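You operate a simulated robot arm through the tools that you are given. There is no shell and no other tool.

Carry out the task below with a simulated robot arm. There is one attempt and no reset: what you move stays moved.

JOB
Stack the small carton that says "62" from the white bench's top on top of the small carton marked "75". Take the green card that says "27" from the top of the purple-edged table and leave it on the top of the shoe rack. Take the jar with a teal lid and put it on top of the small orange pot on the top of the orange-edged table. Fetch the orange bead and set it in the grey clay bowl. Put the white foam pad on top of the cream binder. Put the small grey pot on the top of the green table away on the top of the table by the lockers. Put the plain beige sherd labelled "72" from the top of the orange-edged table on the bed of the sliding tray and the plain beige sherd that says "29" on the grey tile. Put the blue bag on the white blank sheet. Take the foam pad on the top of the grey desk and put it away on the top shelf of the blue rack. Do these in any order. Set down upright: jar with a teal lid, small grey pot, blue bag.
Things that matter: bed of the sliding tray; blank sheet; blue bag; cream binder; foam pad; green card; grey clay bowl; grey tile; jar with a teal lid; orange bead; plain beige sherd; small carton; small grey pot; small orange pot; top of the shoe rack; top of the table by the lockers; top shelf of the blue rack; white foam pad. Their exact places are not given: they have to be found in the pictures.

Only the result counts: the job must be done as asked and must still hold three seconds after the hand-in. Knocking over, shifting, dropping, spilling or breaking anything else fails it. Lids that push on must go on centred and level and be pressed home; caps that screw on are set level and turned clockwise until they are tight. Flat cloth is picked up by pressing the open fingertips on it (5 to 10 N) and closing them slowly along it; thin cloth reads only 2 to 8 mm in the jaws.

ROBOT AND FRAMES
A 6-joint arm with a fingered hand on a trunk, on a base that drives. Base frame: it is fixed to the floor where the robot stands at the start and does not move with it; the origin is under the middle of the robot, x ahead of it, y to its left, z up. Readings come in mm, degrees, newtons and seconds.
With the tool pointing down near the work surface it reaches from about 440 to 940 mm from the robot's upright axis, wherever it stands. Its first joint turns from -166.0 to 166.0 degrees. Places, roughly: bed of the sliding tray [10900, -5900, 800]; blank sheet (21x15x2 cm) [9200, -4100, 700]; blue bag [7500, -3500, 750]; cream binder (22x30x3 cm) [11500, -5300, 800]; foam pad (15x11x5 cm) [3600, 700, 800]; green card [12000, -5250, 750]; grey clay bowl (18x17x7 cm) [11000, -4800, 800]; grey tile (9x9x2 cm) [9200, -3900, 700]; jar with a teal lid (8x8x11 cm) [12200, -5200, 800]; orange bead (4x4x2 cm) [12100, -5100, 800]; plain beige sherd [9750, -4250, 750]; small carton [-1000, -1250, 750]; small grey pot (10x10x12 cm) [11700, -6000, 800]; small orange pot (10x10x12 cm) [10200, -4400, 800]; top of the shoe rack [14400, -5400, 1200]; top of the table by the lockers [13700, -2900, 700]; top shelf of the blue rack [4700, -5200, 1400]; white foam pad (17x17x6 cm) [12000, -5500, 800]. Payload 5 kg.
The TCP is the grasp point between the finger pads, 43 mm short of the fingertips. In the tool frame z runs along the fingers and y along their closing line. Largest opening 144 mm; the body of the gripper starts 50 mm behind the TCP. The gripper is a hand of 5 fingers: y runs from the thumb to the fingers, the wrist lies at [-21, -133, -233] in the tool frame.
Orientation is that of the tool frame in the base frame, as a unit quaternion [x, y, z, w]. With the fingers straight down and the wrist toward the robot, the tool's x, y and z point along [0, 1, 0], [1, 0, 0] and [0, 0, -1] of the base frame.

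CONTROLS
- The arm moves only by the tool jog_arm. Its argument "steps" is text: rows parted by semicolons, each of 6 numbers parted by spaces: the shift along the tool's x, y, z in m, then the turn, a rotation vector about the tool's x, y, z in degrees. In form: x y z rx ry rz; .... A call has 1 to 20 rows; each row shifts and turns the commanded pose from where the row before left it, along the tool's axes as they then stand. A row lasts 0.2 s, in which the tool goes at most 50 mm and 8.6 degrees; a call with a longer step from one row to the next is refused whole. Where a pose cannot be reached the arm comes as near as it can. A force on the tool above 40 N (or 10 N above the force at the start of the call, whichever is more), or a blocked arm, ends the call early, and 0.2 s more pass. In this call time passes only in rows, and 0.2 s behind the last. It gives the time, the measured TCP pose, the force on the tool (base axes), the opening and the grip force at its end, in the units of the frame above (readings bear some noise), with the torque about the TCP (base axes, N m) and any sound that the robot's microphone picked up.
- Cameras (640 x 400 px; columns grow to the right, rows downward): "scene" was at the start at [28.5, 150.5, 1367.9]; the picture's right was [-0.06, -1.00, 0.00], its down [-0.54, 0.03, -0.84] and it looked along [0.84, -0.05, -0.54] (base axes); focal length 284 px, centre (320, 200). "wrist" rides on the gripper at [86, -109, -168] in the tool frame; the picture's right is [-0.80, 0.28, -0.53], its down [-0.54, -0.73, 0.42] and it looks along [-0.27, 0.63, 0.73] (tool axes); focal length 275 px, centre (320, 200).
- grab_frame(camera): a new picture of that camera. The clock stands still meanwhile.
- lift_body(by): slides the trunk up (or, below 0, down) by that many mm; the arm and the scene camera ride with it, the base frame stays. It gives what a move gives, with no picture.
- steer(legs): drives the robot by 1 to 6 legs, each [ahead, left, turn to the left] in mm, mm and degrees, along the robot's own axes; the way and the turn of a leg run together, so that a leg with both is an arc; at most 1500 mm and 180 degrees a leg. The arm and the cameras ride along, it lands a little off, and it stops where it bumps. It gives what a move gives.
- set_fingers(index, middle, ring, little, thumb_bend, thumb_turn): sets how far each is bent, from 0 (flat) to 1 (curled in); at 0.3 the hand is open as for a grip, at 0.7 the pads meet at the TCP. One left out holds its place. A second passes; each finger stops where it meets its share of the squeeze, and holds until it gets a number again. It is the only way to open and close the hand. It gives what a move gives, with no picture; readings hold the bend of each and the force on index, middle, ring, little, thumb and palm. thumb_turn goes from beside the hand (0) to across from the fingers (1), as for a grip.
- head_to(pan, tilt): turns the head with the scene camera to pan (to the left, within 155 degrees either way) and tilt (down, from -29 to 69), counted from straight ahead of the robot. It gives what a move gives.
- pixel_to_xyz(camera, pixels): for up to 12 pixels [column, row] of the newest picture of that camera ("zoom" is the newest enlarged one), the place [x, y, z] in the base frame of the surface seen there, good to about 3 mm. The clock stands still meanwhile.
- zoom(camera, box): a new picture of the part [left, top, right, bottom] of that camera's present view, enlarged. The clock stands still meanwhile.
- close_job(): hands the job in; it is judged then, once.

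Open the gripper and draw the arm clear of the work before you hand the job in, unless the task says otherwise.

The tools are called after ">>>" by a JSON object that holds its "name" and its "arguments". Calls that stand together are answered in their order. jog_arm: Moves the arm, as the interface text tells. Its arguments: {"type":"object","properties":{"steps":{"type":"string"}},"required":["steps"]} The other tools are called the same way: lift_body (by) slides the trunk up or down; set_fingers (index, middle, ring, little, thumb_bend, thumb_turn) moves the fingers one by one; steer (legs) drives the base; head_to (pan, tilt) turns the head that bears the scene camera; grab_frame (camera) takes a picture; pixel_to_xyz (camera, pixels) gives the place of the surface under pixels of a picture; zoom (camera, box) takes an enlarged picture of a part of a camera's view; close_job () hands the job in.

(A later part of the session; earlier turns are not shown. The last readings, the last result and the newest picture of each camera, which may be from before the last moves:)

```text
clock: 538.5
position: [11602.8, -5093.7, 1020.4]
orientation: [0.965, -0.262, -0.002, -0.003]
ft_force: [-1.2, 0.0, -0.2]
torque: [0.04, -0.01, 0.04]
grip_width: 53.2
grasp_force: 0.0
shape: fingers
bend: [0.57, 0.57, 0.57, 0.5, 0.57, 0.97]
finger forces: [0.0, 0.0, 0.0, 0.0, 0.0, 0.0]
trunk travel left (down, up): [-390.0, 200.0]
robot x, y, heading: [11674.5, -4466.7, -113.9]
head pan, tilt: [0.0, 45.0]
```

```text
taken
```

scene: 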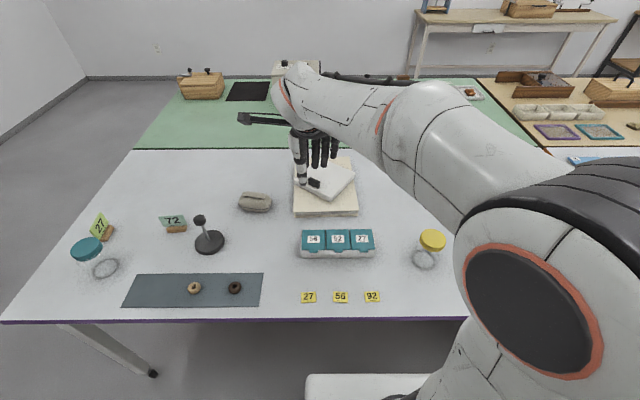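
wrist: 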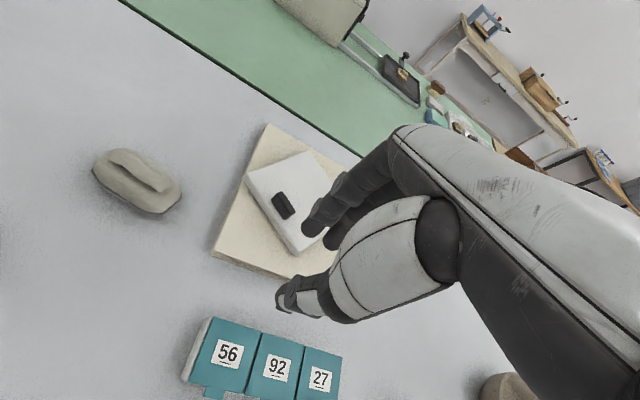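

The white pad rests on the binder. Next the card "27": I drive round to the table's end facing it.

>>> {"name": "steer", "arguments": {"legs": [[-60, 0, 0], [0, 1390, 0], [540, 0, 0], [0, 0, -90]]}}

>>> {"name": "grab_frame", "arguments": {"camera": "scene"}}

>>> {"name": "grab_frame", "arguments": {"camera": "wrist"}}

```text
clock: 552.4
position: [12106.1, -5406.9, 1020.5]
orientation: [-0.51, 0.86, -0.001, 0.002]
ft_force: [-0.4, 0.6, -0.3]
torque: [0.03, -0.04, 0.0]
grip_width: 53.5
grasp_force: 0.0
shape: fingers
bend: [0.57, 0.57, 0.57, 0.5, 0.57, 0.97]
finger forces: [0.1, 0.0, 0.0, 0.0, 0.1, 0.1]
trunk travel left (down, up): [-390.0, 200.0]
robot x, y, heading: [12738.4, -5458.2, 157.5]
head pan, tilt: [0.0, 45.0]
```

```text
taken
```

scene: 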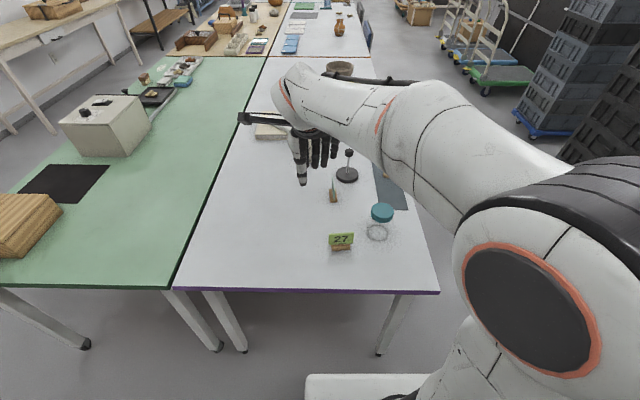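

```text
taken
```

wrist: 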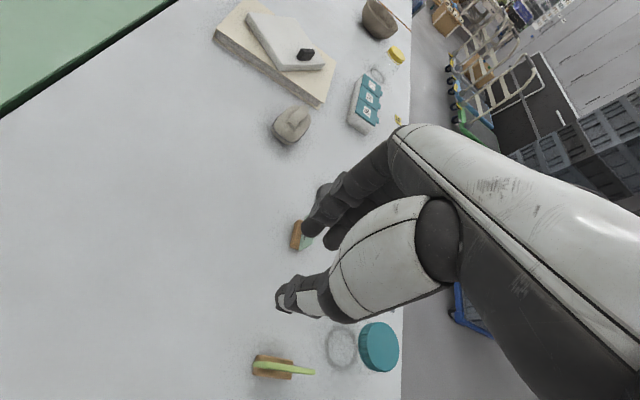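

The card facing me reads "27". I measure its panel.

>>> {"name": "zoom", "arguments": {"camera": "scene", "box": [315, 220, 375, 260]}}

>>> {"name": "pixel_to_xyz", "arguments": {"camera": "zoom", "pixels": [[170, 135], [440, 135], [160, 230], [410, 235], [300, 180], [280, 270], [200, 310], [400, 280], [300, 137]]}}

>>> {"name": "zoom", "arguments": {"camera": "wrist", "box": [235, 335, 330, 395]}}

>>> {"name": "pixel_to_xyz", "arguments": {"camera": "zoom", "pixels": [[140, 220], [500, 260], [320, 240], [130, 170], [380, 270], [360, 190], [130, 260]]}}

```text
10.00 times, centred on (345, 240) of scene
```

zoom: 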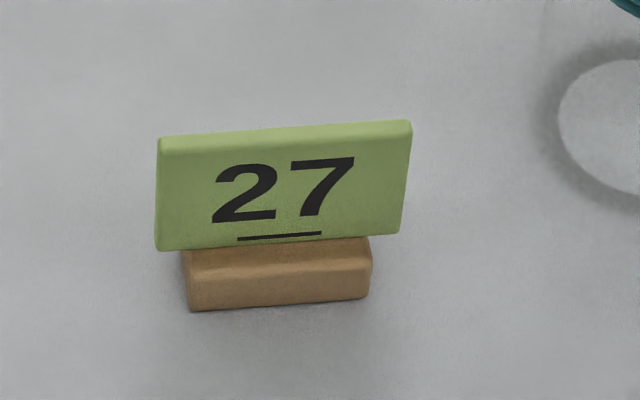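

```text
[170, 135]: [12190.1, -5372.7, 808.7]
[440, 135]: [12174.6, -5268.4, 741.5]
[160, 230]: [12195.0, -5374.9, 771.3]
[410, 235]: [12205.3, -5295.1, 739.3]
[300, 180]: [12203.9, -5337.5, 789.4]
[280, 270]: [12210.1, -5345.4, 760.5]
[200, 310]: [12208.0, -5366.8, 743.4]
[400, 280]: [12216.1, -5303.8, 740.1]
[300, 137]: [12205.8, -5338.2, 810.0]
```

```text
6.67 times, centred on (282, 365) of wrist
```

zoom: 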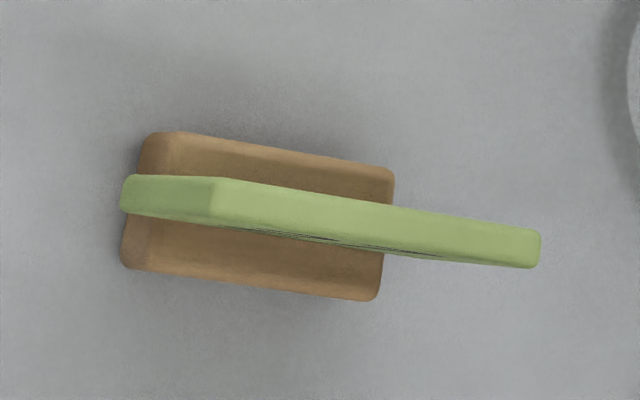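

```text
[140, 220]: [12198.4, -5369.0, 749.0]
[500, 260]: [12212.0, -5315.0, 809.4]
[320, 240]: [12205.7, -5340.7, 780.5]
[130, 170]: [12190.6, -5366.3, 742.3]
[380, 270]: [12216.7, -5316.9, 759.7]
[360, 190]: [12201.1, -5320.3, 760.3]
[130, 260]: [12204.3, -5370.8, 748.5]
```

Panel runs at about 70°, centre (12203,-5341), z 765–810, 8 mm thick. I preshape index, middle and thumb, curl the others, and move over it.

>>> {"name": "set_fingers", "arguments": {"index": 0.55, "middle": 0.55, "ring": 0.9, "little": 0.9, "thumb_bend": 0.55}}

>>> {"name": "jog_arm", "arguments": {"steps": "-0.0348 -0.0178 0 0 0 0;-0.0348 -0.0178 0 0 0 0;-0.0348 -0.0178 0 0 0 0;0 0 0 0 0 -4.6;0 0 0 0 0 -4.6;0 0 0.04 0 0 0;0 0 0.04 0 0 0;0 0 0.04 0 0 0;0 0 0.03 0 0 0"}}

>>> {"name": "grab_frame", "arguments": {"camera": "wrist"}}

>>> {"name": "zoom", "arguments": {"camera": "scene", "box": [290, 170, 400, 270]}}

```text
clock: 553.4
position: [12104.5, -5406.1, 1020.9]
orientation: [-0.509, 0.861, 0.0, 0.002]
ft_force: [0.2, 0.2, -0.3]
torque: [0.02, 0.0, 0.01]
grip_width: 59.9
grasp_force: 0.1
shape: fingers
bend: [0.55, 0.55, 0.9, 0.9, 0.55, 0.97]
finger forces: [0.1, 0.1, 0.0, 0.0, 0.0, 0.0]
trunk travel left (down, up): [-390.0, 200.0]
robot x, y, heading: [12735.8, -5456.5, 157.8]
head pan, tilt: [0.0, 45.0]
```

```text
clock: 555.4
position: [12200.8, -5342.0, 869.1]
orientation: [-0.576, 0.817, 0.0, 0.002]
ft_force: [0.5, -1.0, -0.2]
torque: [-0.02, 0.02, 0.0]
grip_width: 59.9
grasp_force: 0.0
shape: fingers
bend: [0.55, 0.55, 0.9, 0.9, 0.55, 0.97]
finger forces: [0.0, 0.1, 0.0, 0.0, 0.1, 0.0]
trunk travel left (down, up): [-390.0, 200.0]
robot x, y, heading: [12737.4, -5455.3, 157.8]
head pan, tilt: [0.0, 45.0]
```

```text
taken
```

wrist: 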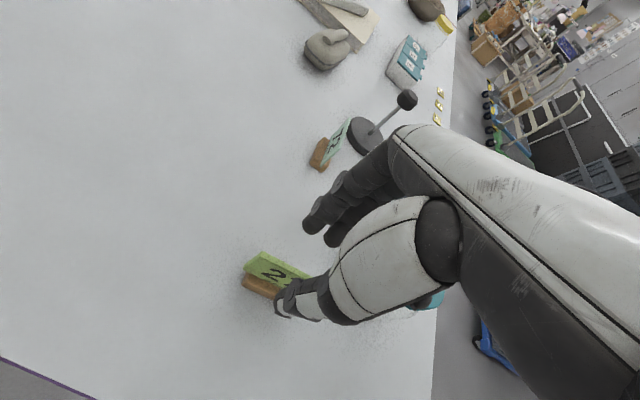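

```text
4.00 times, centred on (345, 220) of scene
```

zoom: 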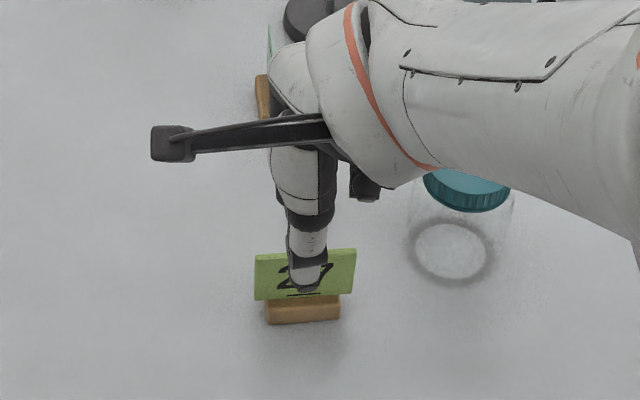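

Thumb in front of the panel, fingers behind. I descend to z≈811 watching force.

>>> {"name": "jog_arm", "arguments": {"steps": "0 0 0.025 0 0 0;0 0 0.02 0 0 0;0 0 0.01 0 0 0"}}

>>> {"name": "grab_frame", "arguments": {"camera": "wrist"}}

>>> {"name": "set_fingers", "arguments": {"index": 0.66, "middle": 0.66, "thumb_bend": 0.66}}

```text
clock: 556.2
position: [12202.6, -5341.3, 816.7]
orientation: [-0.577, 0.817, -0.001, 0.002]
ft_force: [-0.5, 0.7, 0.0]
torque: [-0.05, 0.03, -0.05]
grip_width: 60.3
grasp_force: 0.1
shape: fingers
bend: [0.55, 0.55, 0.9, 0.9, 0.55, 0.97]
finger forces: [0.0, 0.1, 0.0, 0.1, 0.0, 0.1]
trunk travel left (down, up): [-390.0, 200.0]
robot x, y, heading: [12735.4, -5461.4, 157.7]
head pan, tilt: [0.0, 45.0]
```

```text
taken
```

wrist: 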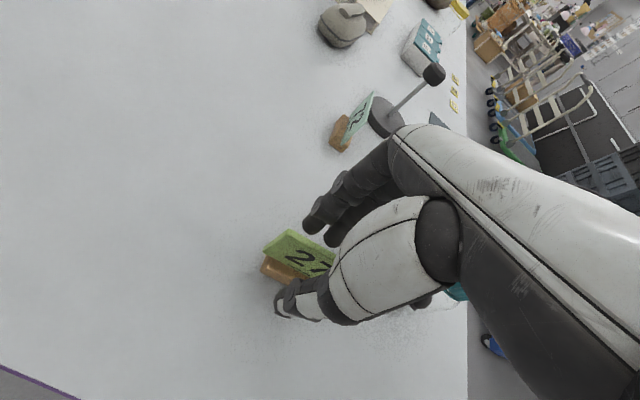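

```text
clock: 557.2
position: [12202.3, -5341.2, 816.5]
orientation: [-0.577, 0.817, 0.0, 0.002]
ft_force: [0.7, -0.5, -0.7]
torque: [-0.01, -0.01, 0.01]
grip_width: 21.9
grasp_force: 0.0
shape: fingers
bend: [0.66, 0.66, 0.9, 0.9, 0.66, 0.97]
finger forces: [0.0, 0.0, 0.0, 0.0, 0.1, 0.0]
trunk travel left (down, up): [-390.0, 200.0]
robot x, y, heading: [12735.5, -5459.6, 158.1]
head pan, tilt: [0.0, 45.0]
```

I lower 5 mm more and pinch the panel.

>>> {"name": "jog_arm", "arguments": {"steps": "0 0 0.005 0 0 0"}}

>>> {"name": "set_fingers", "arguments": {"index": 0.72, "middle": 0.72, "thumb_bend": 0.72}}

>>> {"name": "set_fingers", "arguments": {"index": 0.8, "middle": 0.8, "thumb_bend": 0.8}}

>>> {"name": "grab_frame", "arguments": {"camera": "wrist"}}

```text
clock: 557.6
position: [12202.6, -5339.8, 811.8]
orientation: [-0.576, 0.817, -0.001, 0.002]
ft_force: [0.2, 1.0, 0.7]
torque: [0.0, -0.02, -0.02]
grip_width: 21.9
grasp_force: 0.2
shape: fingers
bend: [0.66, 0.66, 0.9, 0.9, 0.66, 0.97]
finger forces: [0.0, 0.0, 0.0, 0.0, 0.0, 0.0]
trunk travel left (down, up): [-390.0, 200.0]
robot x, y, heading: [12733.3, -5455.9, 157.9]
head pan, tilt: [0.0, 45.0]
```

```text
clock: 558.6
position: [12202.6, -5340.4, 811.8]
orientation: [-0.577, 0.817, 0.0, 0.003]
ft_force: [-0.1, -0.8, -0.4]
torque: [-0.02, 0.0, 0.0]
grip_width: 9.1
grasp_force: 6.2
shape: fingers
bend: [0.71, 0.72, 0.9, 0.9, 0.7, 0.97]
finger forces: [5.2, 1.0, 0.1, 0.0, 6.3, 0.1]
trunk travel left (down, up): [-390.0, 200.0]
robot x, y, heading: [12732.7, -5456.8, 158.0]
head pan, tilt: [0.0, 45.0]
```

```text
clock: 559.6
position: [12201.8, -5339.7, 812.1]
orientation: [-0.577, 0.817, -0.002, 0.003]
ft_force: [-0.4, 0.4, -0.2]
torque: [0.02, 0.02, 0.05]
grip_width: 10.0
grasp_force: 19.6
shape: fingers
bend: [0.72, 0.79, 0.9, 0.9, 0.72, 0.94]
finger forces: [14.4, 5.8, 0.0, 0.0, 20.3, 0.0]
trunk travel left (down, up): [-390.0, 200.0]
robot x, y, heading: [12736.9, -5463.4, 158.1]
head pan, tilt: [0.0, 45.0]
```

```text
taken
```

wrist: 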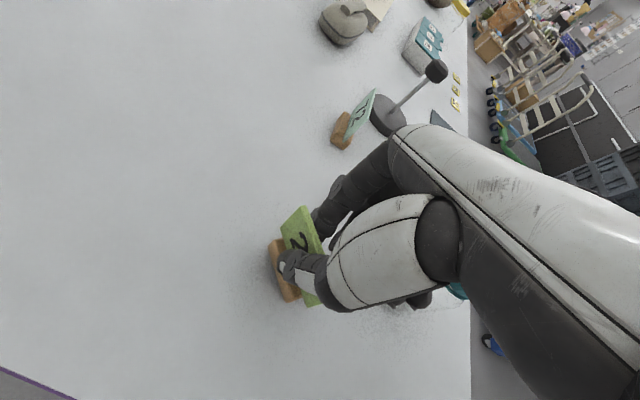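

The card is pinched (20 N). I lift it clear, raise the trunk, and look toward the shoe rack.

>>> {"name": "jog_arm", "arguments": {"steps": "0 0 -0.02 0 0 0;0 0 -0.04 0 0 0;0 0 -0.04 0 0 0;0 0 -0.04 0 0 0;0 0 -0.04 0 0 0;0 0 -0.02 0 0 0"}}

>>> {"name": "grab_frame", "arguments": {"camera": "wrist"}}

>>> {"name": "lift_body", "arguments": {"by": 200}}

>>> {"name": "head_to", "arguments": {"pan": -140, "tilt": 30}}

>>> {"name": "grab_frame", "arguments": {"camera": "scene"}}

```text
clock: 561.0
position: [12203.8, -5340.8, 1012.0]
orientation: [-0.577, 0.817, -0.002, 0.002]
ft_force: [-0.2, -0.1, 0.6]
torque: [-0.01, 0.02, 0.0]
grip_width: 9.2
grasp_force: 20.0
shape: fingers
bend: [0.72, 0.79, 0.9, 0.9, 0.72, 0.94]
finger forces: [14.1, 5.4, 0.0, 0.0, 19.5, 0.1]
trunk travel left (down, up): [-390.0, 200.0]
robot x, y, heading: [12737.6, -5461.2, 157.7]
head pan, tilt: [0.0, 45.0]
```

```text
taken
```

wrist: 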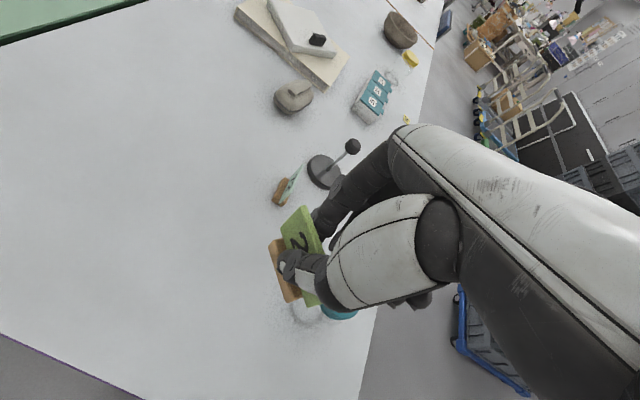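

```text
clock: 563.2
position: [12202.1, -5340.2, 1212.5]
orientation: [-0.576, 0.817, -0.002, 0.003]
ft_force: [0.0, 0.3, -0.8]
torque: [-0.01, -0.02, -0.02]
grip_width: 9.7
grasp_force: 19.2
shape: fingers
bend: [0.72, 0.79, 0.9, 0.9, 0.72, 0.94]
finger forces: [14.0, 5.3, 0.0, 0.0, 19.6, 0.0]
trunk travel left (down, up): [-590.0, 0.0]
robot x, y, heading: [12736.9, -5457.2, 157.7]
head pan, tilt: [0.0, 45.0]
```

```text
clock: 565.4
position: [12203.4, -5340.5, 1212.6]
orientation: [-0.577, 0.816, -0.001, 0.004]
ft_force: [-0.3, 1.3, -0.3]
torque: [-0.01, 0.01, 0.0]
grip_width: 9.6
grasp_force: 19.9
shape: fingers
bend: [0.72, 0.79, 0.9, 0.9, 0.72, 0.94]
finger forces: [14.1, 5.4, 0.1, 0.1, 19.6, 0.1]
trunk travel left (down, up): [-590.0, 0.0]
robot x, y, heading: [12737.8, -5457.3, 157.7]
head pan, tilt: [-140.0, 30.0]
```

```text
taken
```

scene: 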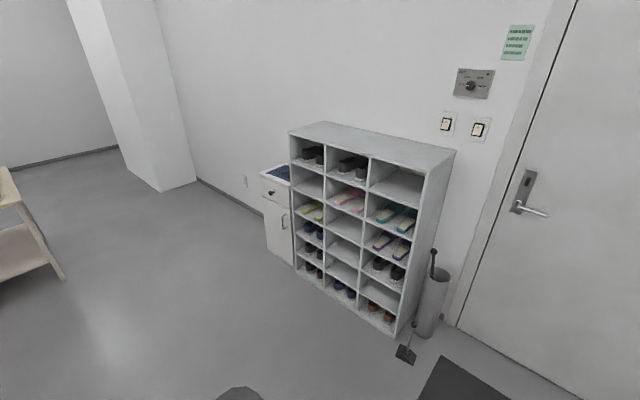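

I measure the shoe rack's top and the floor items near it.

>>> {"name": "pixel_to_xyz", "arguments": {"camera": "scene", "pixels": [[295, 134], [425, 168], [448, 154], [322, 124], [370, 145], [405, 353], [395, 335], [440, 362], [425, 332], [298, 270], [415, 395], [280, 262]]}}

```text
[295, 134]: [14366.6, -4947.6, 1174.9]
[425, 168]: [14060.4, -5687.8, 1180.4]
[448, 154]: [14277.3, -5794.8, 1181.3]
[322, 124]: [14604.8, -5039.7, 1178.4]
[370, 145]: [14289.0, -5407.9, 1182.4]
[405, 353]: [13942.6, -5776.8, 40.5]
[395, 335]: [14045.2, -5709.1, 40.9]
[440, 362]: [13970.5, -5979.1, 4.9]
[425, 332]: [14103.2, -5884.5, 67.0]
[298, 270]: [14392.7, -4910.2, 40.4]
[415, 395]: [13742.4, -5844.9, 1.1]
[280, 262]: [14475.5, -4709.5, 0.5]
```

The rack top is z 1180, u 15155–15405, v 408–1209. I turn about, raise the hand above the rack's height and approach its front.

>>> {"name": "steer", "arguments": {"legs": [[0, 0, 90], [0, 0, 89]]}}

>>> {"name": "jog_arm", "arguments": {"steps": "0 0 -0.04 0 0 0;0 0 -0.04 0 0 0;0 0 -0.04 0 0 0"}}

>>> {"name": "head_to", "arguments": {"pan": 10, "tilt": 30}}

>>> {"name": "grab_frame", "arguments": {"camera": "scene"}}

```text
clock: 573.4
position: [13266.1, -5589.8, 1212.1]
orientation: [0.824, 0.566, -0.002, 0.0]
ft_force: [0.3, -1.6, 0.0]
torque: [0.0, -0.03, 0.0]
grip_width: 9.4
grasp_force: 18.3
shape: fingers
bend: [0.72, 0.79, 0.9, 0.9, 0.72, 0.94]
finger forces: [13.7, 4.9, 0.0, 0.0, 18.6, 0.0]
trunk travel left (down, up): [-590.0, 0.0]
robot x, y, heading: [12736.8, -5459.0, -23.5]
head pan, tilt: [-140.0, 30.0]
```

```text
clock: 574.2
position: [13267.1, -5588.3, 1331.6]
orientation: [0.823, 0.568, -0.004, 0.0]
ft_force: [-0.4, -0.5, -1.3]
torque: [-0.01, 0.01, -0.03]
grip_width: 9.1
grasp_force: 18.9
shape: fingers
bend: [0.72, 0.79, 0.9, 0.9, 0.72, 0.94]
finger forces: [13.7, 5.1, 0.1, 0.0, 18.9, 0.0]
trunk travel left (down, up): [-590.0, 0.0]
robot x, y, heading: [12736.3, -5461.1, -23.6]
head pan, tilt: [-140.0, 30.0]
```

```text
clock: 576.5
position: [13268.0, -5588.6, 1332.8]
orientation: [0.824, 0.567, -0.003, -0.001]
ft_force: [-0.4, 0.4, -0.3]
torque: [-0.01, 0.03, 0.03]
grip_width: 8.9
grasp_force: 19.1
shape: fingers
bend: [0.72, 0.79, 0.9, 0.9, 0.72, 0.94]
finger forces: [13.7, 5.1, 0.0, 0.0, 18.9, 0.0]
trunk travel left (down, up): [-590.0, 0.0]
robot x, y, heading: [12732.7, -5460.6, -23.5]
head pan, tilt: [10.0, 30.0]
```

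```text
taken
```

scene: 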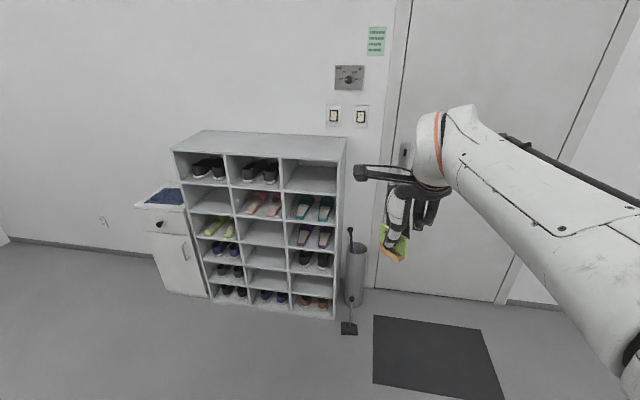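

I drive left and then ahead to bring the card above the rack's top.

>>> {"name": "steer", "arguments": {"legs": [[0, 614, 0], [600, 0, 0]]}}

>>> {"name": "grab_frame", "arguments": {"camera": "scene"}}

```text
clock: 583.0
position: [14066.4, -5268.7, 1331.8]
orientation: [0.821, 0.571, -0.002, -0.001]
ft_force: [-0.1, 0.0, -1.1]
torque: [0.0, 0.01, 0.02]
grip_width: 9.2
grasp_force: 19.4
shape: fingers
bend: [0.72, 0.79, 0.9, 0.9, 0.72, 0.94]
finger forces: [13.7, 5.1, 0.0, 0.0, 18.9, 0.0]
trunk travel left (down, up): [-590.0, 0.0]
robot x, y, heading: [13531.4, -5146.4, -22.7]
head pan, tilt: [10.0, 30.0]
```

```text
taken
```

scene: 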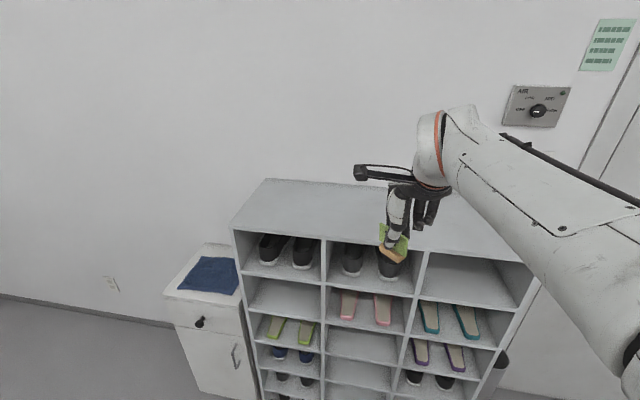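

I go ahead the last 265 mm, over the rack top, and look.

>>> {"name": "steer", "arguments": {"legs": [[262, 0, -0.8]]}}

>>> {"name": "head_to", "arguments": {"pan": 5, "tilt": 40}}

>>> {"name": "grab_frame", "arguments": {"camera": "scene"}}

>>> {"name": "grab_frame", "arguments": {"camera": "wrist"}}

```text
clock: 584.8
position: [14303.9, -5375.0, 1330.9]
orientation: [0.822, 0.569, -0.004, -0.001]
ft_force: [0.2, 0.3, -0.1]
torque: [0.01, 0.05, 0.02]
grip_width: 9.1
grasp_force: 19.2
shape: fingers
bend: [0.72, 0.79, 0.9, 0.9, 0.72, 0.94]
finger forces: [13.8, 5.2, 0.1, 0.0, 18.9, 0.0]
trunk travel left (down, up): [-590.0, 0.0]
robot x, y, heading: [13768.7, -5249.1, -23.5]
head pan, tilt: [10.0, 30.0]
```

```text
clock: 585.5
position: [14303.7, -5374.4, 1331.4]
orientation: [0.822, 0.569, -0.003, -0.001]
ft_force: [0.0, 0.9, -1.3]
torque: [-0.01, -0.04, 0.0]
grip_width: 9.1
grasp_force: 19.0
shape: fingers
bend: [0.72, 0.79, 0.9, 0.9, 0.72, 0.94]
finger forces: [13.7, 5.2, 0.0, 0.0, 18.9, 0.0]
trunk travel left (down, up): [-590.0, 0.0]
robot x, y, heading: [13769.0, -5246.9, -22.9]
head pan, tilt: [5.0, 40.0]
```

```text
taken
```

scene: 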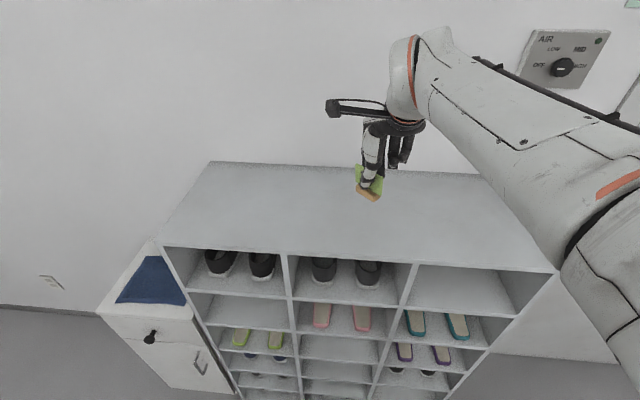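

```text
taken
```

wrist: 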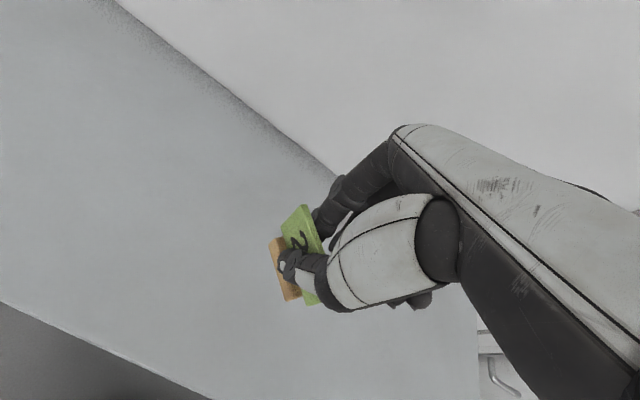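

I check the card's tilt in the grip before lowering.

>>> {"name": "zoom", "arguments": {"camera": "wrist", "box": [255, 195, 335, 315]}}

>>> {"name": "pixel_to_xyz", "arguments": {"camera": "wrist", "pixels": [[272, 245], [287, 296], [297, 296], [278, 240], [303, 208], [318, 300], [285, 225], [200, 300]]}}

```text
3.33 times, centred on (295, 255) of wrist
```

zoom: 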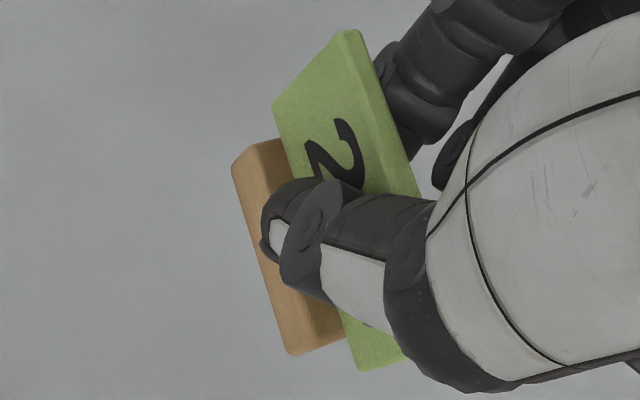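

```text
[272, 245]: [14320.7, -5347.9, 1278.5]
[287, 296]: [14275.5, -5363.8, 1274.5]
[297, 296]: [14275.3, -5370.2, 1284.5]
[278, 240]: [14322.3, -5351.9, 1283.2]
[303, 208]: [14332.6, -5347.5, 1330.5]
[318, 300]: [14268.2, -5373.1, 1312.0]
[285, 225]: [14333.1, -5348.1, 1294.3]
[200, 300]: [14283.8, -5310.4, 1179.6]
```

Nearly level. I lower 70 mm and creep to contact.

>>> {"name": "jog_arm", "arguments": {"steps": "0 0 0.03 0 0 0;0 0 0.025 0 0 0;0 0 0.015 0 0 0"}}

>>> {"name": "jog_arm", "arguments": {"steps": "0 0 0.003 0 0 0;0 0 0.002 0 0 0"}}

>>> {"name": "jog_arm", "arguments": {"steps": "0 0 0.002 0 0 0;0 0 0.002 0 0 0"}}

```text
clock: 586.3
position: [14303.0, -5374.3, 1262.4]
orientation: [0.822, 0.569, -0.002, -0.002]
ft_force: [0.3, 0.7, 0.1]
torque: [0.02, 0.02, 0.0]
grip_width: 9.2
grasp_force: 19.4
shape: fingers
bend: [0.72, 0.79, 0.9, 0.9, 0.72, 0.94]
finger forces: [13.7, 5.2, 0.1, 0.0, 18.8, 0.1]
trunk travel left (down, up): [-590.0, 0.0]
robot x, y, heading: [13770.8, -5248.6, -23.3]
head pan, tilt: [5.0, 40.0]
```

```text
clock: 586.9
position: [14301.9, -5375.3, 1258.7]
orientation: [0.822, 0.569, -0.002, -0.001]
ft_force: [0.5, 0.0, -0.7]
torque: [-0.01, 0.02, 0.01]
grip_width: 9.2
grasp_force: 19.2
shape: fingers
bend: [0.72, 0.79, 0.9, 0.9, 0.72, 0.94]
finger forces: [13.7, 5.1, 0.1, 0.1, 18.9, 0.0]
trunk travel left (down, up): [-590.0, 0.0]
robot x, y, heading: [13770.7, -5244.4, -23.3]
head pan, tilt: [5.0, 40.0]
```

```text
clock: 587.5
position: [14303.6, -5374.7, 1253.3]
orientation: [0.822, 0.57, -0.003, -0.001]
ft_force: [0.2, -0.6, -1.1]
torque: [0.01, 0.02, -0.02]
grip_width: 9.1
grasp_force: 19.3
shape: fingers
bend: [0.72, 0.79, 0.9, 0.9, 0.72, 0.94]
finger forces: [13.7, 5.2, 0.1, 0.0, 18.9, 0.0]
trunk travel left (down, up): [-590.0, 0.0]
robot x, y, heading: [13769.4, -5247.7, -23.2]
head pan, tilt: [5.0, 40.0]
```

Not yet touching; I keep creeping.

>>> {"name": "jog_arm", "arguments": {"steps": "0 0 0.0015 0 0 0;0 0 0.0015 0 0 0"}}

>>> {"name": "jog_arm", "arguments": {"steps": "0 0 0.0015 0 0 0"}}

```text
clock: 588.1
position: [14301.9, -5374.5, 1250.6]
orientation: [0.822, 0.569, -0.003, -0.001]
ft_force: [-0.5, -0.9, -0.7]
torque: [-0.03, 0.01, -0.05]
grip_width: 9.0
grasp_force: 18.5
shape: fingers
bend: [0.72, 0.79, 0.9, 0.9, 0.72, 0.94]
finger forces: [13.7, 5.2, 0.1, 0.0, 18.9, 0.1]
trunk travel left (down, up): [-590.0, 0.0]
robot x, y, heading: [13768.2, -5250.0, -23.5]
head pan, tilt: [5.0, 40.0]
```

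```text
clock: 588.5
position: [14301.3, -5374.5, 1249.9]
orientation: [0.822, 0.569, -0.002, -0.001]
ft_force: [0.5, -1.5, 2.6]
torque: [0.04, -0.04, 0.0]
grip_width: 9.0
grasp_force: 19.9
shape: fingers
bend: [0.72, 0.79, 0.9, 0.9, 0.72, 0.94]
finger forces: [14.5, 5.4, 0.0, 0.0, 19.5, 0.0]
trunk travel left (down, up): [-590.0, 0.0]
robot x, y, heading: [13773.1, -5243.1, -23.0]
head pan, tilt: [5.0, 40.0]
```

Contact (2.6 N). I open slowly and rise.

>>> {"name": "set_fingers", "arguments": {"index": 0.68, "middle": 0.68, "thumb_bend": 0.68}}

>>> {"name": "set_fingers", "arguments": {"index": 0.58, "middle": 0.58, "thumb_bend": 0.58}}

>>> {"name": "jog_arm", "arguments": {"steps": "0 0 -0.02 0 0 0;0 0 -0.03 0 0 0;0 0 -0.04 0 0 0;0 0 -0.04 0 0 0"}}

>>> {"name": "grab_frame", "arguments": {"camera": "wrist"}}

>>> {"name": "zoom", "arguments": {"camera": "scene", "box": [300, 100, 440, 230]}}

```text
clock: 589.5
position: [14301.3, -5375.3, 1248.2]
orientation: [0.822, 0.57, -0.003, -0.002]
ft_force: [-1.0, 0.1, 1.1]
torque: [0.0, 0.01, 0.02]
grip_width: 14.6
grasp_force: 0.1
shape: fingers
bend: [0.68, 0.68, 0.9, 0.9, 0.68, 0.97]
finger forces: [0.0, 0.0, 0.0, 0.0, 0.1, 0.0]
trunk travel left (down, up): [-590.0, 0.0]
robot x, y, heading: [13772.7, -5243.2, -23.1]
head pan, tilt: [5.0, 40.0]
```

```text
clock: 590.5
position: [14301.1, -5375.1, 1247.8]
orientation: [0.822, 0.569, -0.002, -0.001]
ft_force: [0.3, 0.0, -0.2]
torque: [-0.01, 0.03, 0.0]
grip_width: 52.8
grasp_force: 0.0
shape: fingers
bend: [0.57, 0.57, 0.9, 0.9, 0.57, 0.97]
finger forces: [0.0, 0.1, 0.1, 0.1, 0.1, 0.0]
trunk travel left (down, up): [-590.0, 0.0]
robot x, y, heading: [13771.2, -5248.3, -23.1]
head pan, tilt: [5.0, 40.0]
```

```text
clock: 591.5
position: [14303.7, -5371.4, 1379.1]
orientation: [0.822, 0.569, -0.003, -0.001]
ft_force: [-0.3, 1.0, -0.1]
torque: [-0.02, -0.03, -0.02]
grip_width: 53.0
grasp_force: 0.0
shape: fingers
bend: [0.57, 0.57, 0.9, 0.9, 0.57, 0.97]
finger forces: [0.1, 0.0, 0.0, 0.0, 0.0, 0.0]
trunk travel left (down, up): [-590.0, 0.0]
robot x, y, heading: [13771.1, -5247.4, -23.2]
head pan, tilt: [5.0, 40.0]
```

```text
taken
```

wrist: 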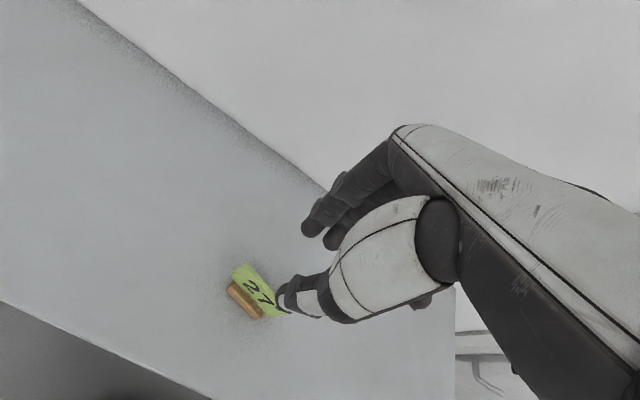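

```text
3.08 times, centred on (370, 165) of scene
```

zoom: 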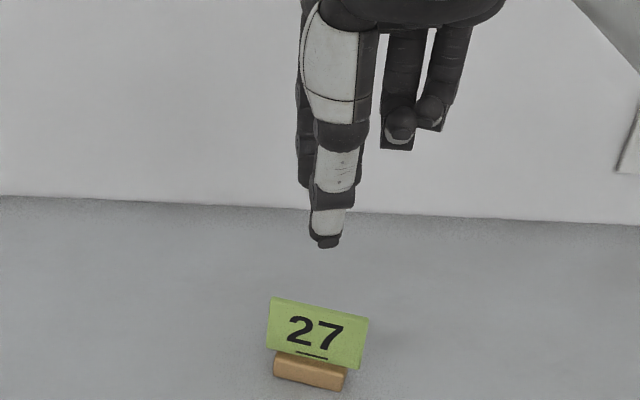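

Card 27 stands on the shoe rack. Last comes the jar: I back off, turn and return to the purple-edged table's left side.

>>> {"name": "steer", "arguments": {"legs": [[-840, 0, 0], [0, 0, -90.3], [0, -730, 0]]}}

>>> {"name": "lift_body", "arguments": {"by": -180}}

>>> {"name": "set_fingers", "arguments": {"index": 0.38, "middle": 0.38, "ring": 0.38, "little": 0.38, "thumb_bend": 0.38}}

>>> {"name": "head_to", "arguments": {"pan": 0, "tilt": 45}}

>>> {"name": "grab_frame", "arguments": {"camera": "scene"}}

>>> {"name": "grab_frame", "arguments": {"camera": "wrist"}}

```text
clock: 603.6
position: [12173.2, -5147.8, 1379.2]
orientation: [0.984, -0.18, -0.001, -0.004]
ft_force: [-0.4, 0.9, 0.5]
torque: [-0.01, -0.02, 0.0]
grip_width: 52.7
grasp_force: 0.1
shape: fingers
bend: [0.57, 0.57, 0.9, 0.9, 0.57, 0.97]
finger forces: [0.1, 0.0, 0.0, 0.1, 0.0, 0.0]
trunk travel left (down, up): [-590.0, 0.0]
robot x, y, heading: [12300.0, -4614.7, -113.4]
head pan, tilt: [5.0, 40.0]
```

```text
clock: 605.6
position: [12174.7, -5147.0, 1201.2]
orientation: [0.984, -0.18, -0.001, -0.002]
ft_force: [0.3, 0.5, 0.0]
torque: [0.01, -0.02, 0.02]
grip_width: 52.8
grasp_force: 0.0
shape: fingers
bend: [0.57, 0.57, 0.9, 0.9, 0.57, 0.97]
finger forces: [0.0, 0.0, 0.0, 0.0, 0.1, 0.1]
trunk travel left (down, up): [-410.0, 180.0]
robot x, y, heading: [12301.7, -4611.4, -113.3]
head pan, tilt: [5.0, 40.0]
```

```text
clock: 606.6
position: [12174.3, -5148.1, 1200.5]
orientation: [0.984, -0.179, -0.001, -0.003]
ft_force: [1.5, -0.7, -0.1]
torque: [0.01, -0.02, -0.04]
grip_width: 121.0
grasp_force: 0.0
shape: fingers
bend: [0.38, 0.38, 0.38, 0.38, 0.38, 0.97]
finger forces: [0.1, 0.0, 0.0, 0.0, 0.1, 0.1]
trunk travel left (down, up): [-410.0, 180.0]
robot x, y, heading: [12301.5, -4615.0, -113.2]
head pan, tilt: [5.0, 40.0]
```

```text
clock: 607.2
position: [12173.8, -5148.6, 1200.5]
orientation: [0.984, -0.179, -0.002, -0.004]
ft_force: [-0.1, 0.5, 0.7]
torque: [0.04, 0.01, -0.05]
grip_width: 121.2
grasp_force: 0.1
shape: fingers
bend: [0.38, 0.38, 0.38, 0.38, 0.38, 0.97]
finger forces: [0.0, 0.0, 0.1, 0.1, 0.0, 0.0]
trunk travel left (down, up): [-410.0, 180.0]
robot x, y, heading: [12301.6, -4615.1, -113.3]
head pan, tilt: [0.0, 45.0]
```

```text
taken
```

scene: 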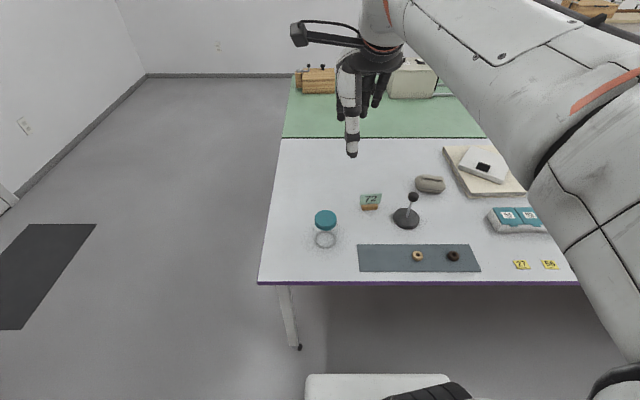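

```text
taken
```

wrist: 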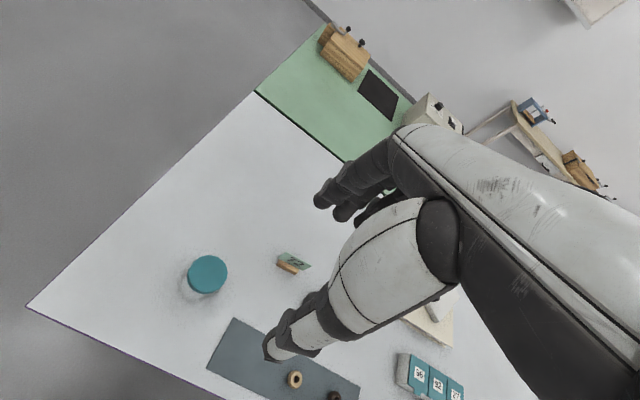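

I measure the jar's teal lid.

>>> {"name": "zoom", "arguments": {"camera": "wrist", "box": [170, 240, 250, 310]}}

>>> {"name": "pixel_to_xyz", "arguments": {"camera": "wrist", "pixels": [[208, 272], [190, 272], [226, 268], [209, 257], [207, 288], [196, 262], [222, 280]]}}

>>> {"name": "zoom", "arguments": {"camera": "scene", "box": [300, 195, 355, 260]}}

>>> {"name": "pixel_to_xyz", "arguments": {"camera": "zoom", "pixels": [[305, 130], [240, 130], [370, 130], [305, 95], [305, 165], [310, 190], [300, 280], [300, 240]]}}

```text
5.71 times, centred on (210, 275) of wrist
```

zoom: 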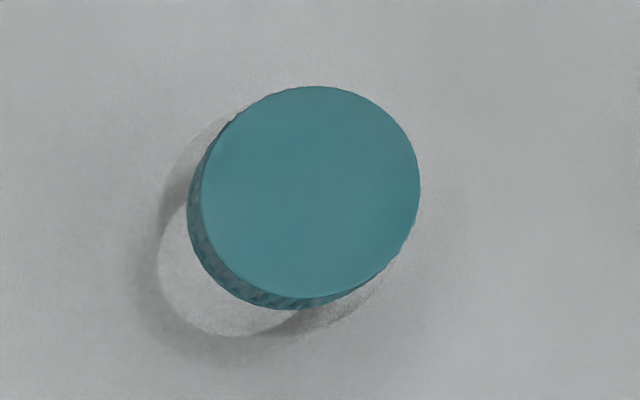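

```text
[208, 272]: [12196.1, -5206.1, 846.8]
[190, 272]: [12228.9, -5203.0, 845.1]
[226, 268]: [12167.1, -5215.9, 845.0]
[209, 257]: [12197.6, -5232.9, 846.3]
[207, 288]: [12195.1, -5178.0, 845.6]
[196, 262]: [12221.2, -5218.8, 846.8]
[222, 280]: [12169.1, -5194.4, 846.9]
```

```text
6.15 times, centred on (328, 228) of scene
```

zoom: 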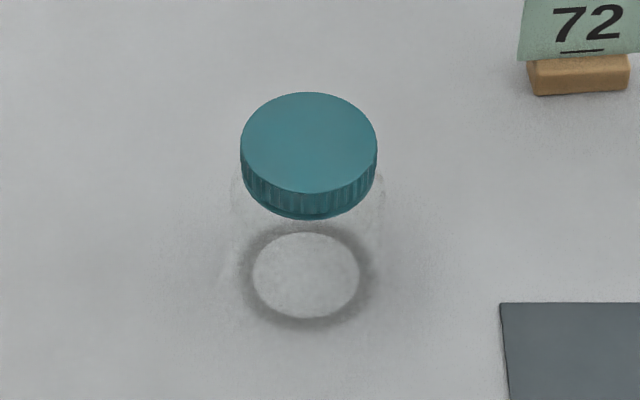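

```text
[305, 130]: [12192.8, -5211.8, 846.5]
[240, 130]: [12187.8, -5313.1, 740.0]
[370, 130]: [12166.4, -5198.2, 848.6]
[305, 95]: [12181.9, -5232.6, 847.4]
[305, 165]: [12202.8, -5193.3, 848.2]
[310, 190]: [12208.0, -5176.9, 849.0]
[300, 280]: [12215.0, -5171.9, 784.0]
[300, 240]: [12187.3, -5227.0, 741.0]
```

Lid centre (12197,-5206), about 65 mm across, top z 847; the glass is a bit wider. I centre the open hand over it and descend to above the lid.

>>> {"name": "jog_arm", "arguments": {"steps": "0.021 0.023 0 0 0 0;0.021 0.023 0 0 0 0;0 0 0.0425 0 0 0;0 0 0.0425 0 0 0;0 0 0.0425 0 0 0;0 0 0.0425 0 0 0;0 0 0.0425 0 0 0;0 0 0.0425 0 0 0"}}

>>> {"name": "grab_frame", "arguments": {"camera": "wrist"}}

>>> {"name": "zoom", "arguments": {"camera": "scene", "box": [280, 140, 400, 260]}}

```text
clock: 609.0
position: [12199.6, -5206.8, 943.8]
orientation: [0.984, -0.18, 0.0, -0.002]
ft_force: [0.4, -1.2, 0.3]
torque: [-0.03, 0.06, 0.04]
grip_width: 121.3
grasp_force: 0.0
shape: fingers
bend: [0.38, 0.38, 0.38, 0.38, 0.38, 0.97]
finger forces: [0.0, 0.1, 0.0, 0.1, 0.0, 0.1]
trunk travel left (down, up): [-410.0, 180.0]
robot x, y, heading: [12297.9, -4613.7, -113.3]
head pan, tilt: [0.0, 45.0]
```

```text
taken
```

wrist: 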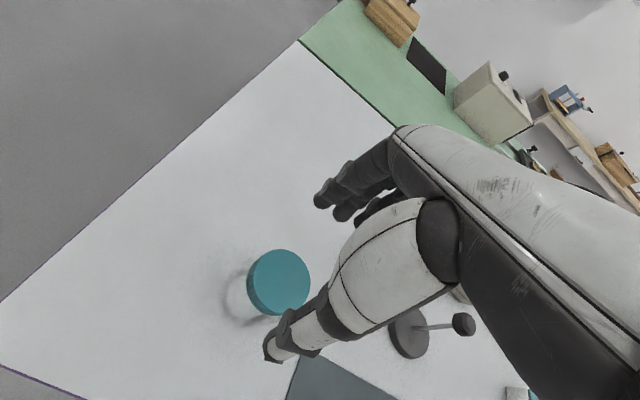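

```text
3.33 times, centred on (340, 200) of scene
```

zoom: 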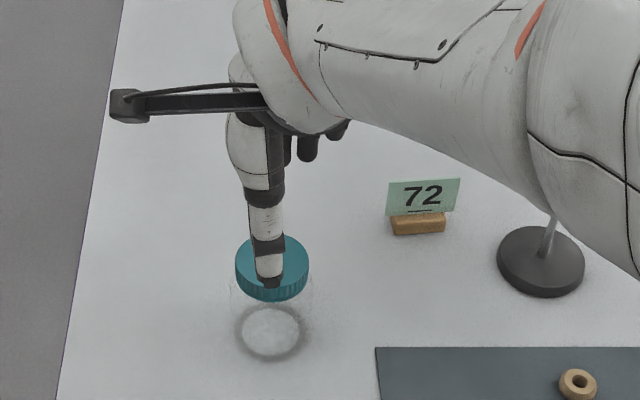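

Centred. I descend around the lid to z≈826.

>>> {"name": "jog_arm", "arguments": {"steps": "-0.002 0 0.04 0 0 0;0 0 0.04 0 0 0;0 0 0.025 0 0 0;0 0 0.012 0 0 0"}}

>>> {"name": "grab_frame", "arguments": {"camera": "wrist"}}

>>> {"name": "zoom", "arguments": {"camera": "scene", "box": [280, 160, 380, 260]}}

```text
clock: 610.0
position: [12197.4, -5203.3, 829.3]
orientation: [0.984, -0.181, -0.001, -0.003]
ft_force: [-0.5, 0.2, 0.0]
torque: [-0.01, 0.0, 0.01]
grip_width: 121.4
grasp_force: 0.2
shape: fingers
bend: [0.38, 0.38, 0.38, 0.38, 0.38, 0.97]
finger forces: [0.1, 0.1, 0.0, 0.0, 0.0, 0.0]
trunk travel left (down, up): [-410.0, 180.0]
robot x, y, heading: [12302.7, -4614.7, -113.5]
head pan, tilt: [0.0, 45.0]
```

```text
taken
```

wrist: 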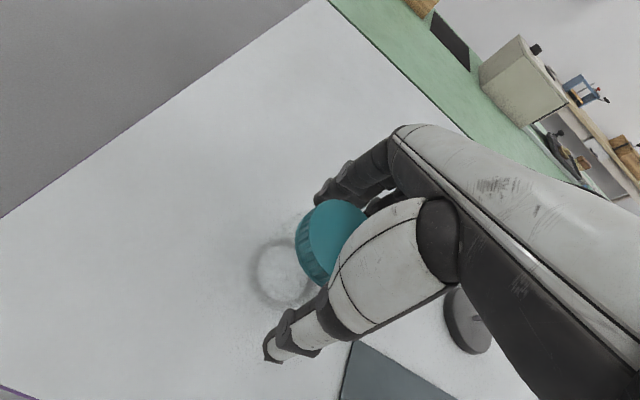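

```text
4.00 times, centred on (330, 210) of scene
```

zoom: 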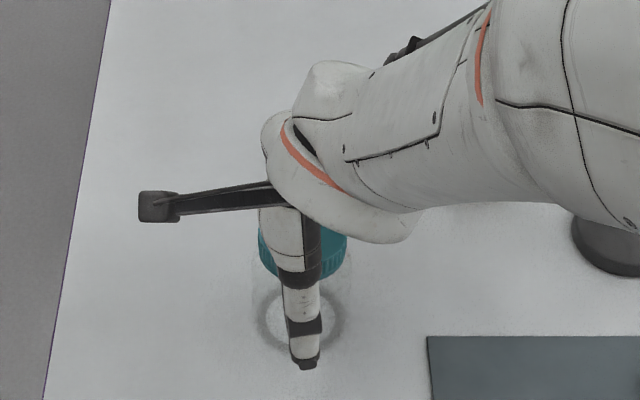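

I check the forearm's height above the stand's knob.

>>> {"name": "pixel_to_xyz", "arguments": {"camera": "zoom", "pixels": [[560, 200], [600, 220], [520, 195], [450, 200], [620, 200], [605, 250]]}}

>>> {"name": "set_fingers", "arguments": {"index": 0.45, "middle": 0.45, "ring": 0.45, "little": 0.45, "thumb_bend": 0.45}}

```text
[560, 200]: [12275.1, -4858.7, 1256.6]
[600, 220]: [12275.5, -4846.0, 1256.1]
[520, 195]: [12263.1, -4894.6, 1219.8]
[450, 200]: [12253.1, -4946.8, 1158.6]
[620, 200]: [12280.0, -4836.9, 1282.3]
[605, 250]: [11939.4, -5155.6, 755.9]
```

```text
clock: 611.0
position: [12197.1, -5202.1, 830.0]
orientation: [0.984, -0.179, -0.001, -0.003]
ft_force: [-0.6, -0.3, 1.5]
torque: [-0.03, 0.02, 0.0]
grip_width: 97.4
grasp_force: 0.1
shape: fingers
bend: [0.45, 0.45, 0.45, 0.45, 0.45, 0.97]
finger forces: [0.1, 0.0, 0.1, 0.0, 0.0, 0.0]
trunk travel left (down, up): [-410.0, 180.0]
robot x, y, heading: [12298.8, -4616.1, -113.2]
head pan, tilt: [0.0, 45.0]
```

Forearm is well above everything. I close gradually on the jar.

>>> {"name": "set_fingers", "arguments": {"index": 0.5, "middle": 0.5, "ring": 0.5, "little": 0.45, "thumb_bend": 0.5}}

>>> {"name": "set_fingers", "arguments": {"index": 0.55, "middle": 0.55, "ring": 0.55, "little": 0.45, "thumb_bend": 0.55}}

>>> {"name": "grab_frame", "arguments": {"camera": "wrist"}}

```text
clock: 612.0
position: [12196.7, -5202.2, 829.2]
orientation: [0.984, -0.179, -0.001, -0.003]
ft_force: [-0.8, -0.8, 0.3]
torque: [-0.02, 0.02, -0.01]
grip_width: 80.1
grasp_force: 0.1
shape: fingers
bend: [0.49, 0.5, 0.5, 0.45, 0.5, 0.97]
finger forces: [0.5, 0.0, 0.0, 0.0, 0.3, 0.0]
trunk travel left (down, up): [-410.0, 180.0]
robot x, y, heading: [12298.6, -4615.7, -113.3]
head pan, tilt: [0.0, 45.0]
```

```text
clock: 613.0
position: [12196.5, -5203.3, 829.4]
orientation: [0.984, -0.18, -0.001, -0.003]
ft_force: [-0.4, -0.9, 0.3]
torque: [-0.09, 0.08, 0.04]
grip_width: 77.2
grasp_force: 7.4
shape: fingers
bend: [0.51, 0.53, 0.55, 0.45, 0.51, 0.97]
finger forces: [4.1, 3.4, 0.0, 0.0, 6.9, 0.0]
trunk travel left (down, up): [-410.0, 180.0]
robot x, y, heading: [12304.9, -4615.1, -113.4]
head pan, tilt: [0.0, 45.0]
```

```text
taken
```

wrist: 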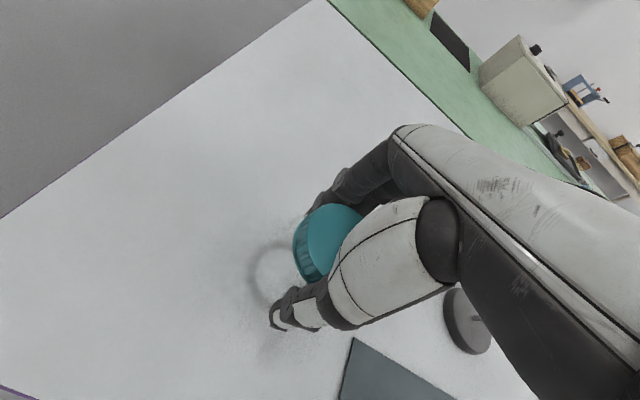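

Even contact on the glass (index, middle, thumb). I tighten and lift a little.

>>> {"name": "set_fingers", "arguments": {"index": 0.61, "middle": 0.61, "ring": 0.6, "thumb_bend": 0.61}}

>>> {"name": "jog_arm", "arguments": {"steps": "0 0 -0.01 0 0 0;0 0 -0.02 0 0 0;0 0 -0.02 0 0 0"}}

>>> {"name": "grab_frame", "arguments": {"camera": "wrist"}}

>>> {"name": "zoom", "arguments": {"camera": "scene", "box": [280, 160, 380, 260]}}

```text
clock: 614.0
position: [12196.4, -5202.3, 829.8]
orientation: [0.984, -0.179, -0.001, -0.003]
ft_force: [-0.4, -1.4, 1.7]
torque: [-0.09, 0.09, -0.01]
grip_width: 75.6
grasp_force: 17.1
shape: fingers
bend: [0.53, 0.55, 0.6, 0.45, 0.51, 0.97]
finger forces: [8.5, 8.3, 0.0, 0.0, 16.6, 0.1]
trunk travel left (down, up): [-410.0, 180.0]
robot x, y, heading: [12300.7, -4615.1, -113.4]
head pan, tilt: [0.0, 45.0]
```

```text
clock: 614.8
position: [12195.5, -5203.7, 878.1]
orientation: [0.984, -0.18, -0.002, -0.003]
ft_force: [-0.3, 0.3, -2.9]
torque: [-0.01, -0.02, 0.02]
grip_width: 75.9
grasp_force: 16.6
shape: fingers
bend: [0.53, 0.56, 0.6, 0.45, 0.51, 0.96]
finger forces: [8.6, 7.7, 0.1, 0.0, 16.2, 0.0]
trunk travel left (down, up): [-410.0, 180.0]
robot x, y, heading: [12298.2, -4613.8, -113.4]
head pan, tilt: [0.0, 45.0]
```

```text
taken
```

wrist: 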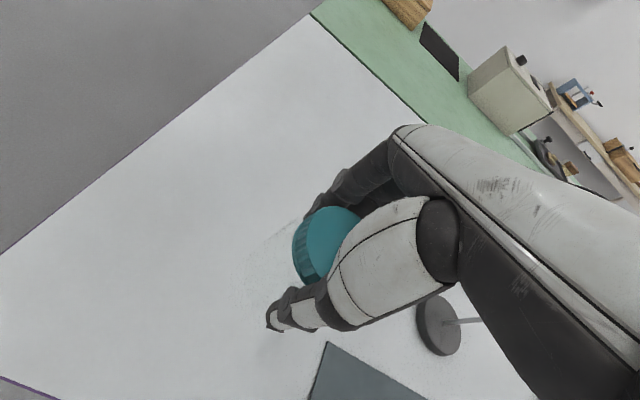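

```text
4.00 times, centred on (330, 210) of scene
```

zoom: 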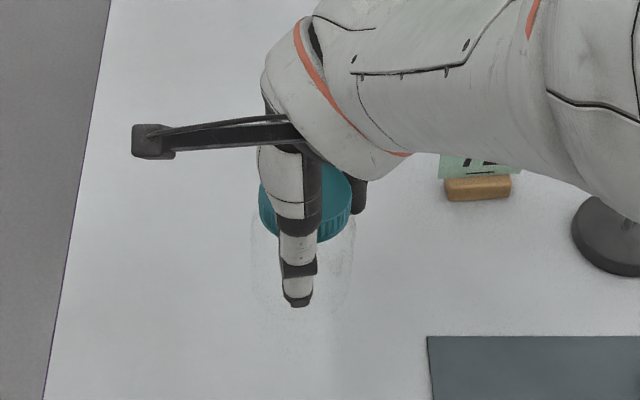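

The whole jar is held (2.9 N), upright. I raise it and strafe right along the island to the orange pot.

>>> {"name": "jog_arm", "arguments": {"steps": "0 0 -0.04 0 0 0;0 0 -0.04 0 0 0;0 0 -0.04 0 0 0;0 0 -0.04 0 0 0;0 0 -0.04 0 0 0;0 0 -0.03 0 0 0"}}

>>> {"name": "steer", "arguments": {"legs": [[0, -1100, 0], [0, -1040, 0]]}}

>>> {"name": "grab_frame", "arguments": {"camera": "scene"}}

>>> {"name": "grab_frame", "arguments": {"camera": "wrist"}}

```text
clock: 616.2
position: [12194.3, -5202.2, 1105.8]
orientation: [0.984, -0.18, -0.001, -0.003]
ft_force: [-0.5, -0.6, -2.8]
torque: [-0.05, -0.01, -0.01]
grip_width: 75.8
grasp_force: 16.0
shape: fingers
bend: [0.53, 0.56, 0.6, 0.45, 0.51, 0.96]
finger forces: [8.5, 7.7, 0.0, 0.1, 16.2, 0.0]
trunk travel left (down, up): [-410.0, 180.0]
robot x, y, heading: [12299.4, -4613.9, -113.5]
head pan, tilt: [0.0, 45.0]
```

```text
clock: 625.2
position: [10521.8, -4522.7, 1103.7]
orientation: [0.987, -0.162, -0.001, -0.003]
ft_force: [-0.2, -0.9, -2.9]
torque: [0.05, 0.05, -0.01]
grip_width: 75.5
grasp_force: 16.4
shape: fingers
bend: [0.53, 0.56, 0.6, 0.45, 0.51, 0.96]
finger forces: [8.6, 7.5, 0.0, 0.0, 16.1, 0.0]
trunk travel left (down, up): [-410.0, 180.0]
robot x, y, heading: [10603.2, -3931.3, -111.5]
head pan, tilt: [0.0, 45.0]
stopped in leg 2: the robot was blocked; the commanded pose is now the measured one
```

```text
taken
```

scene: 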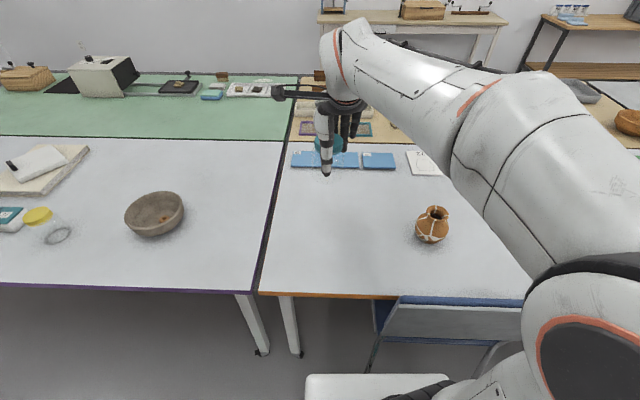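

```text
taken
```

wrist: 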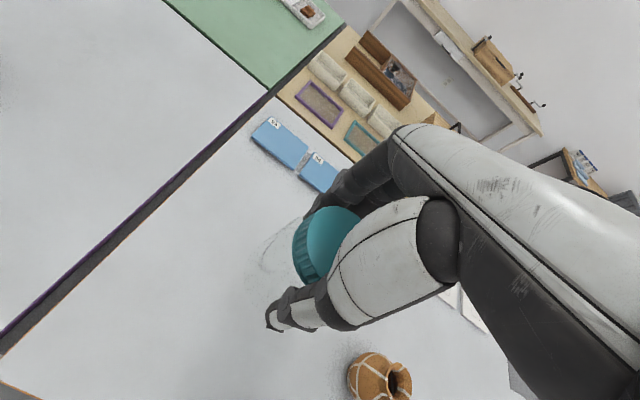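

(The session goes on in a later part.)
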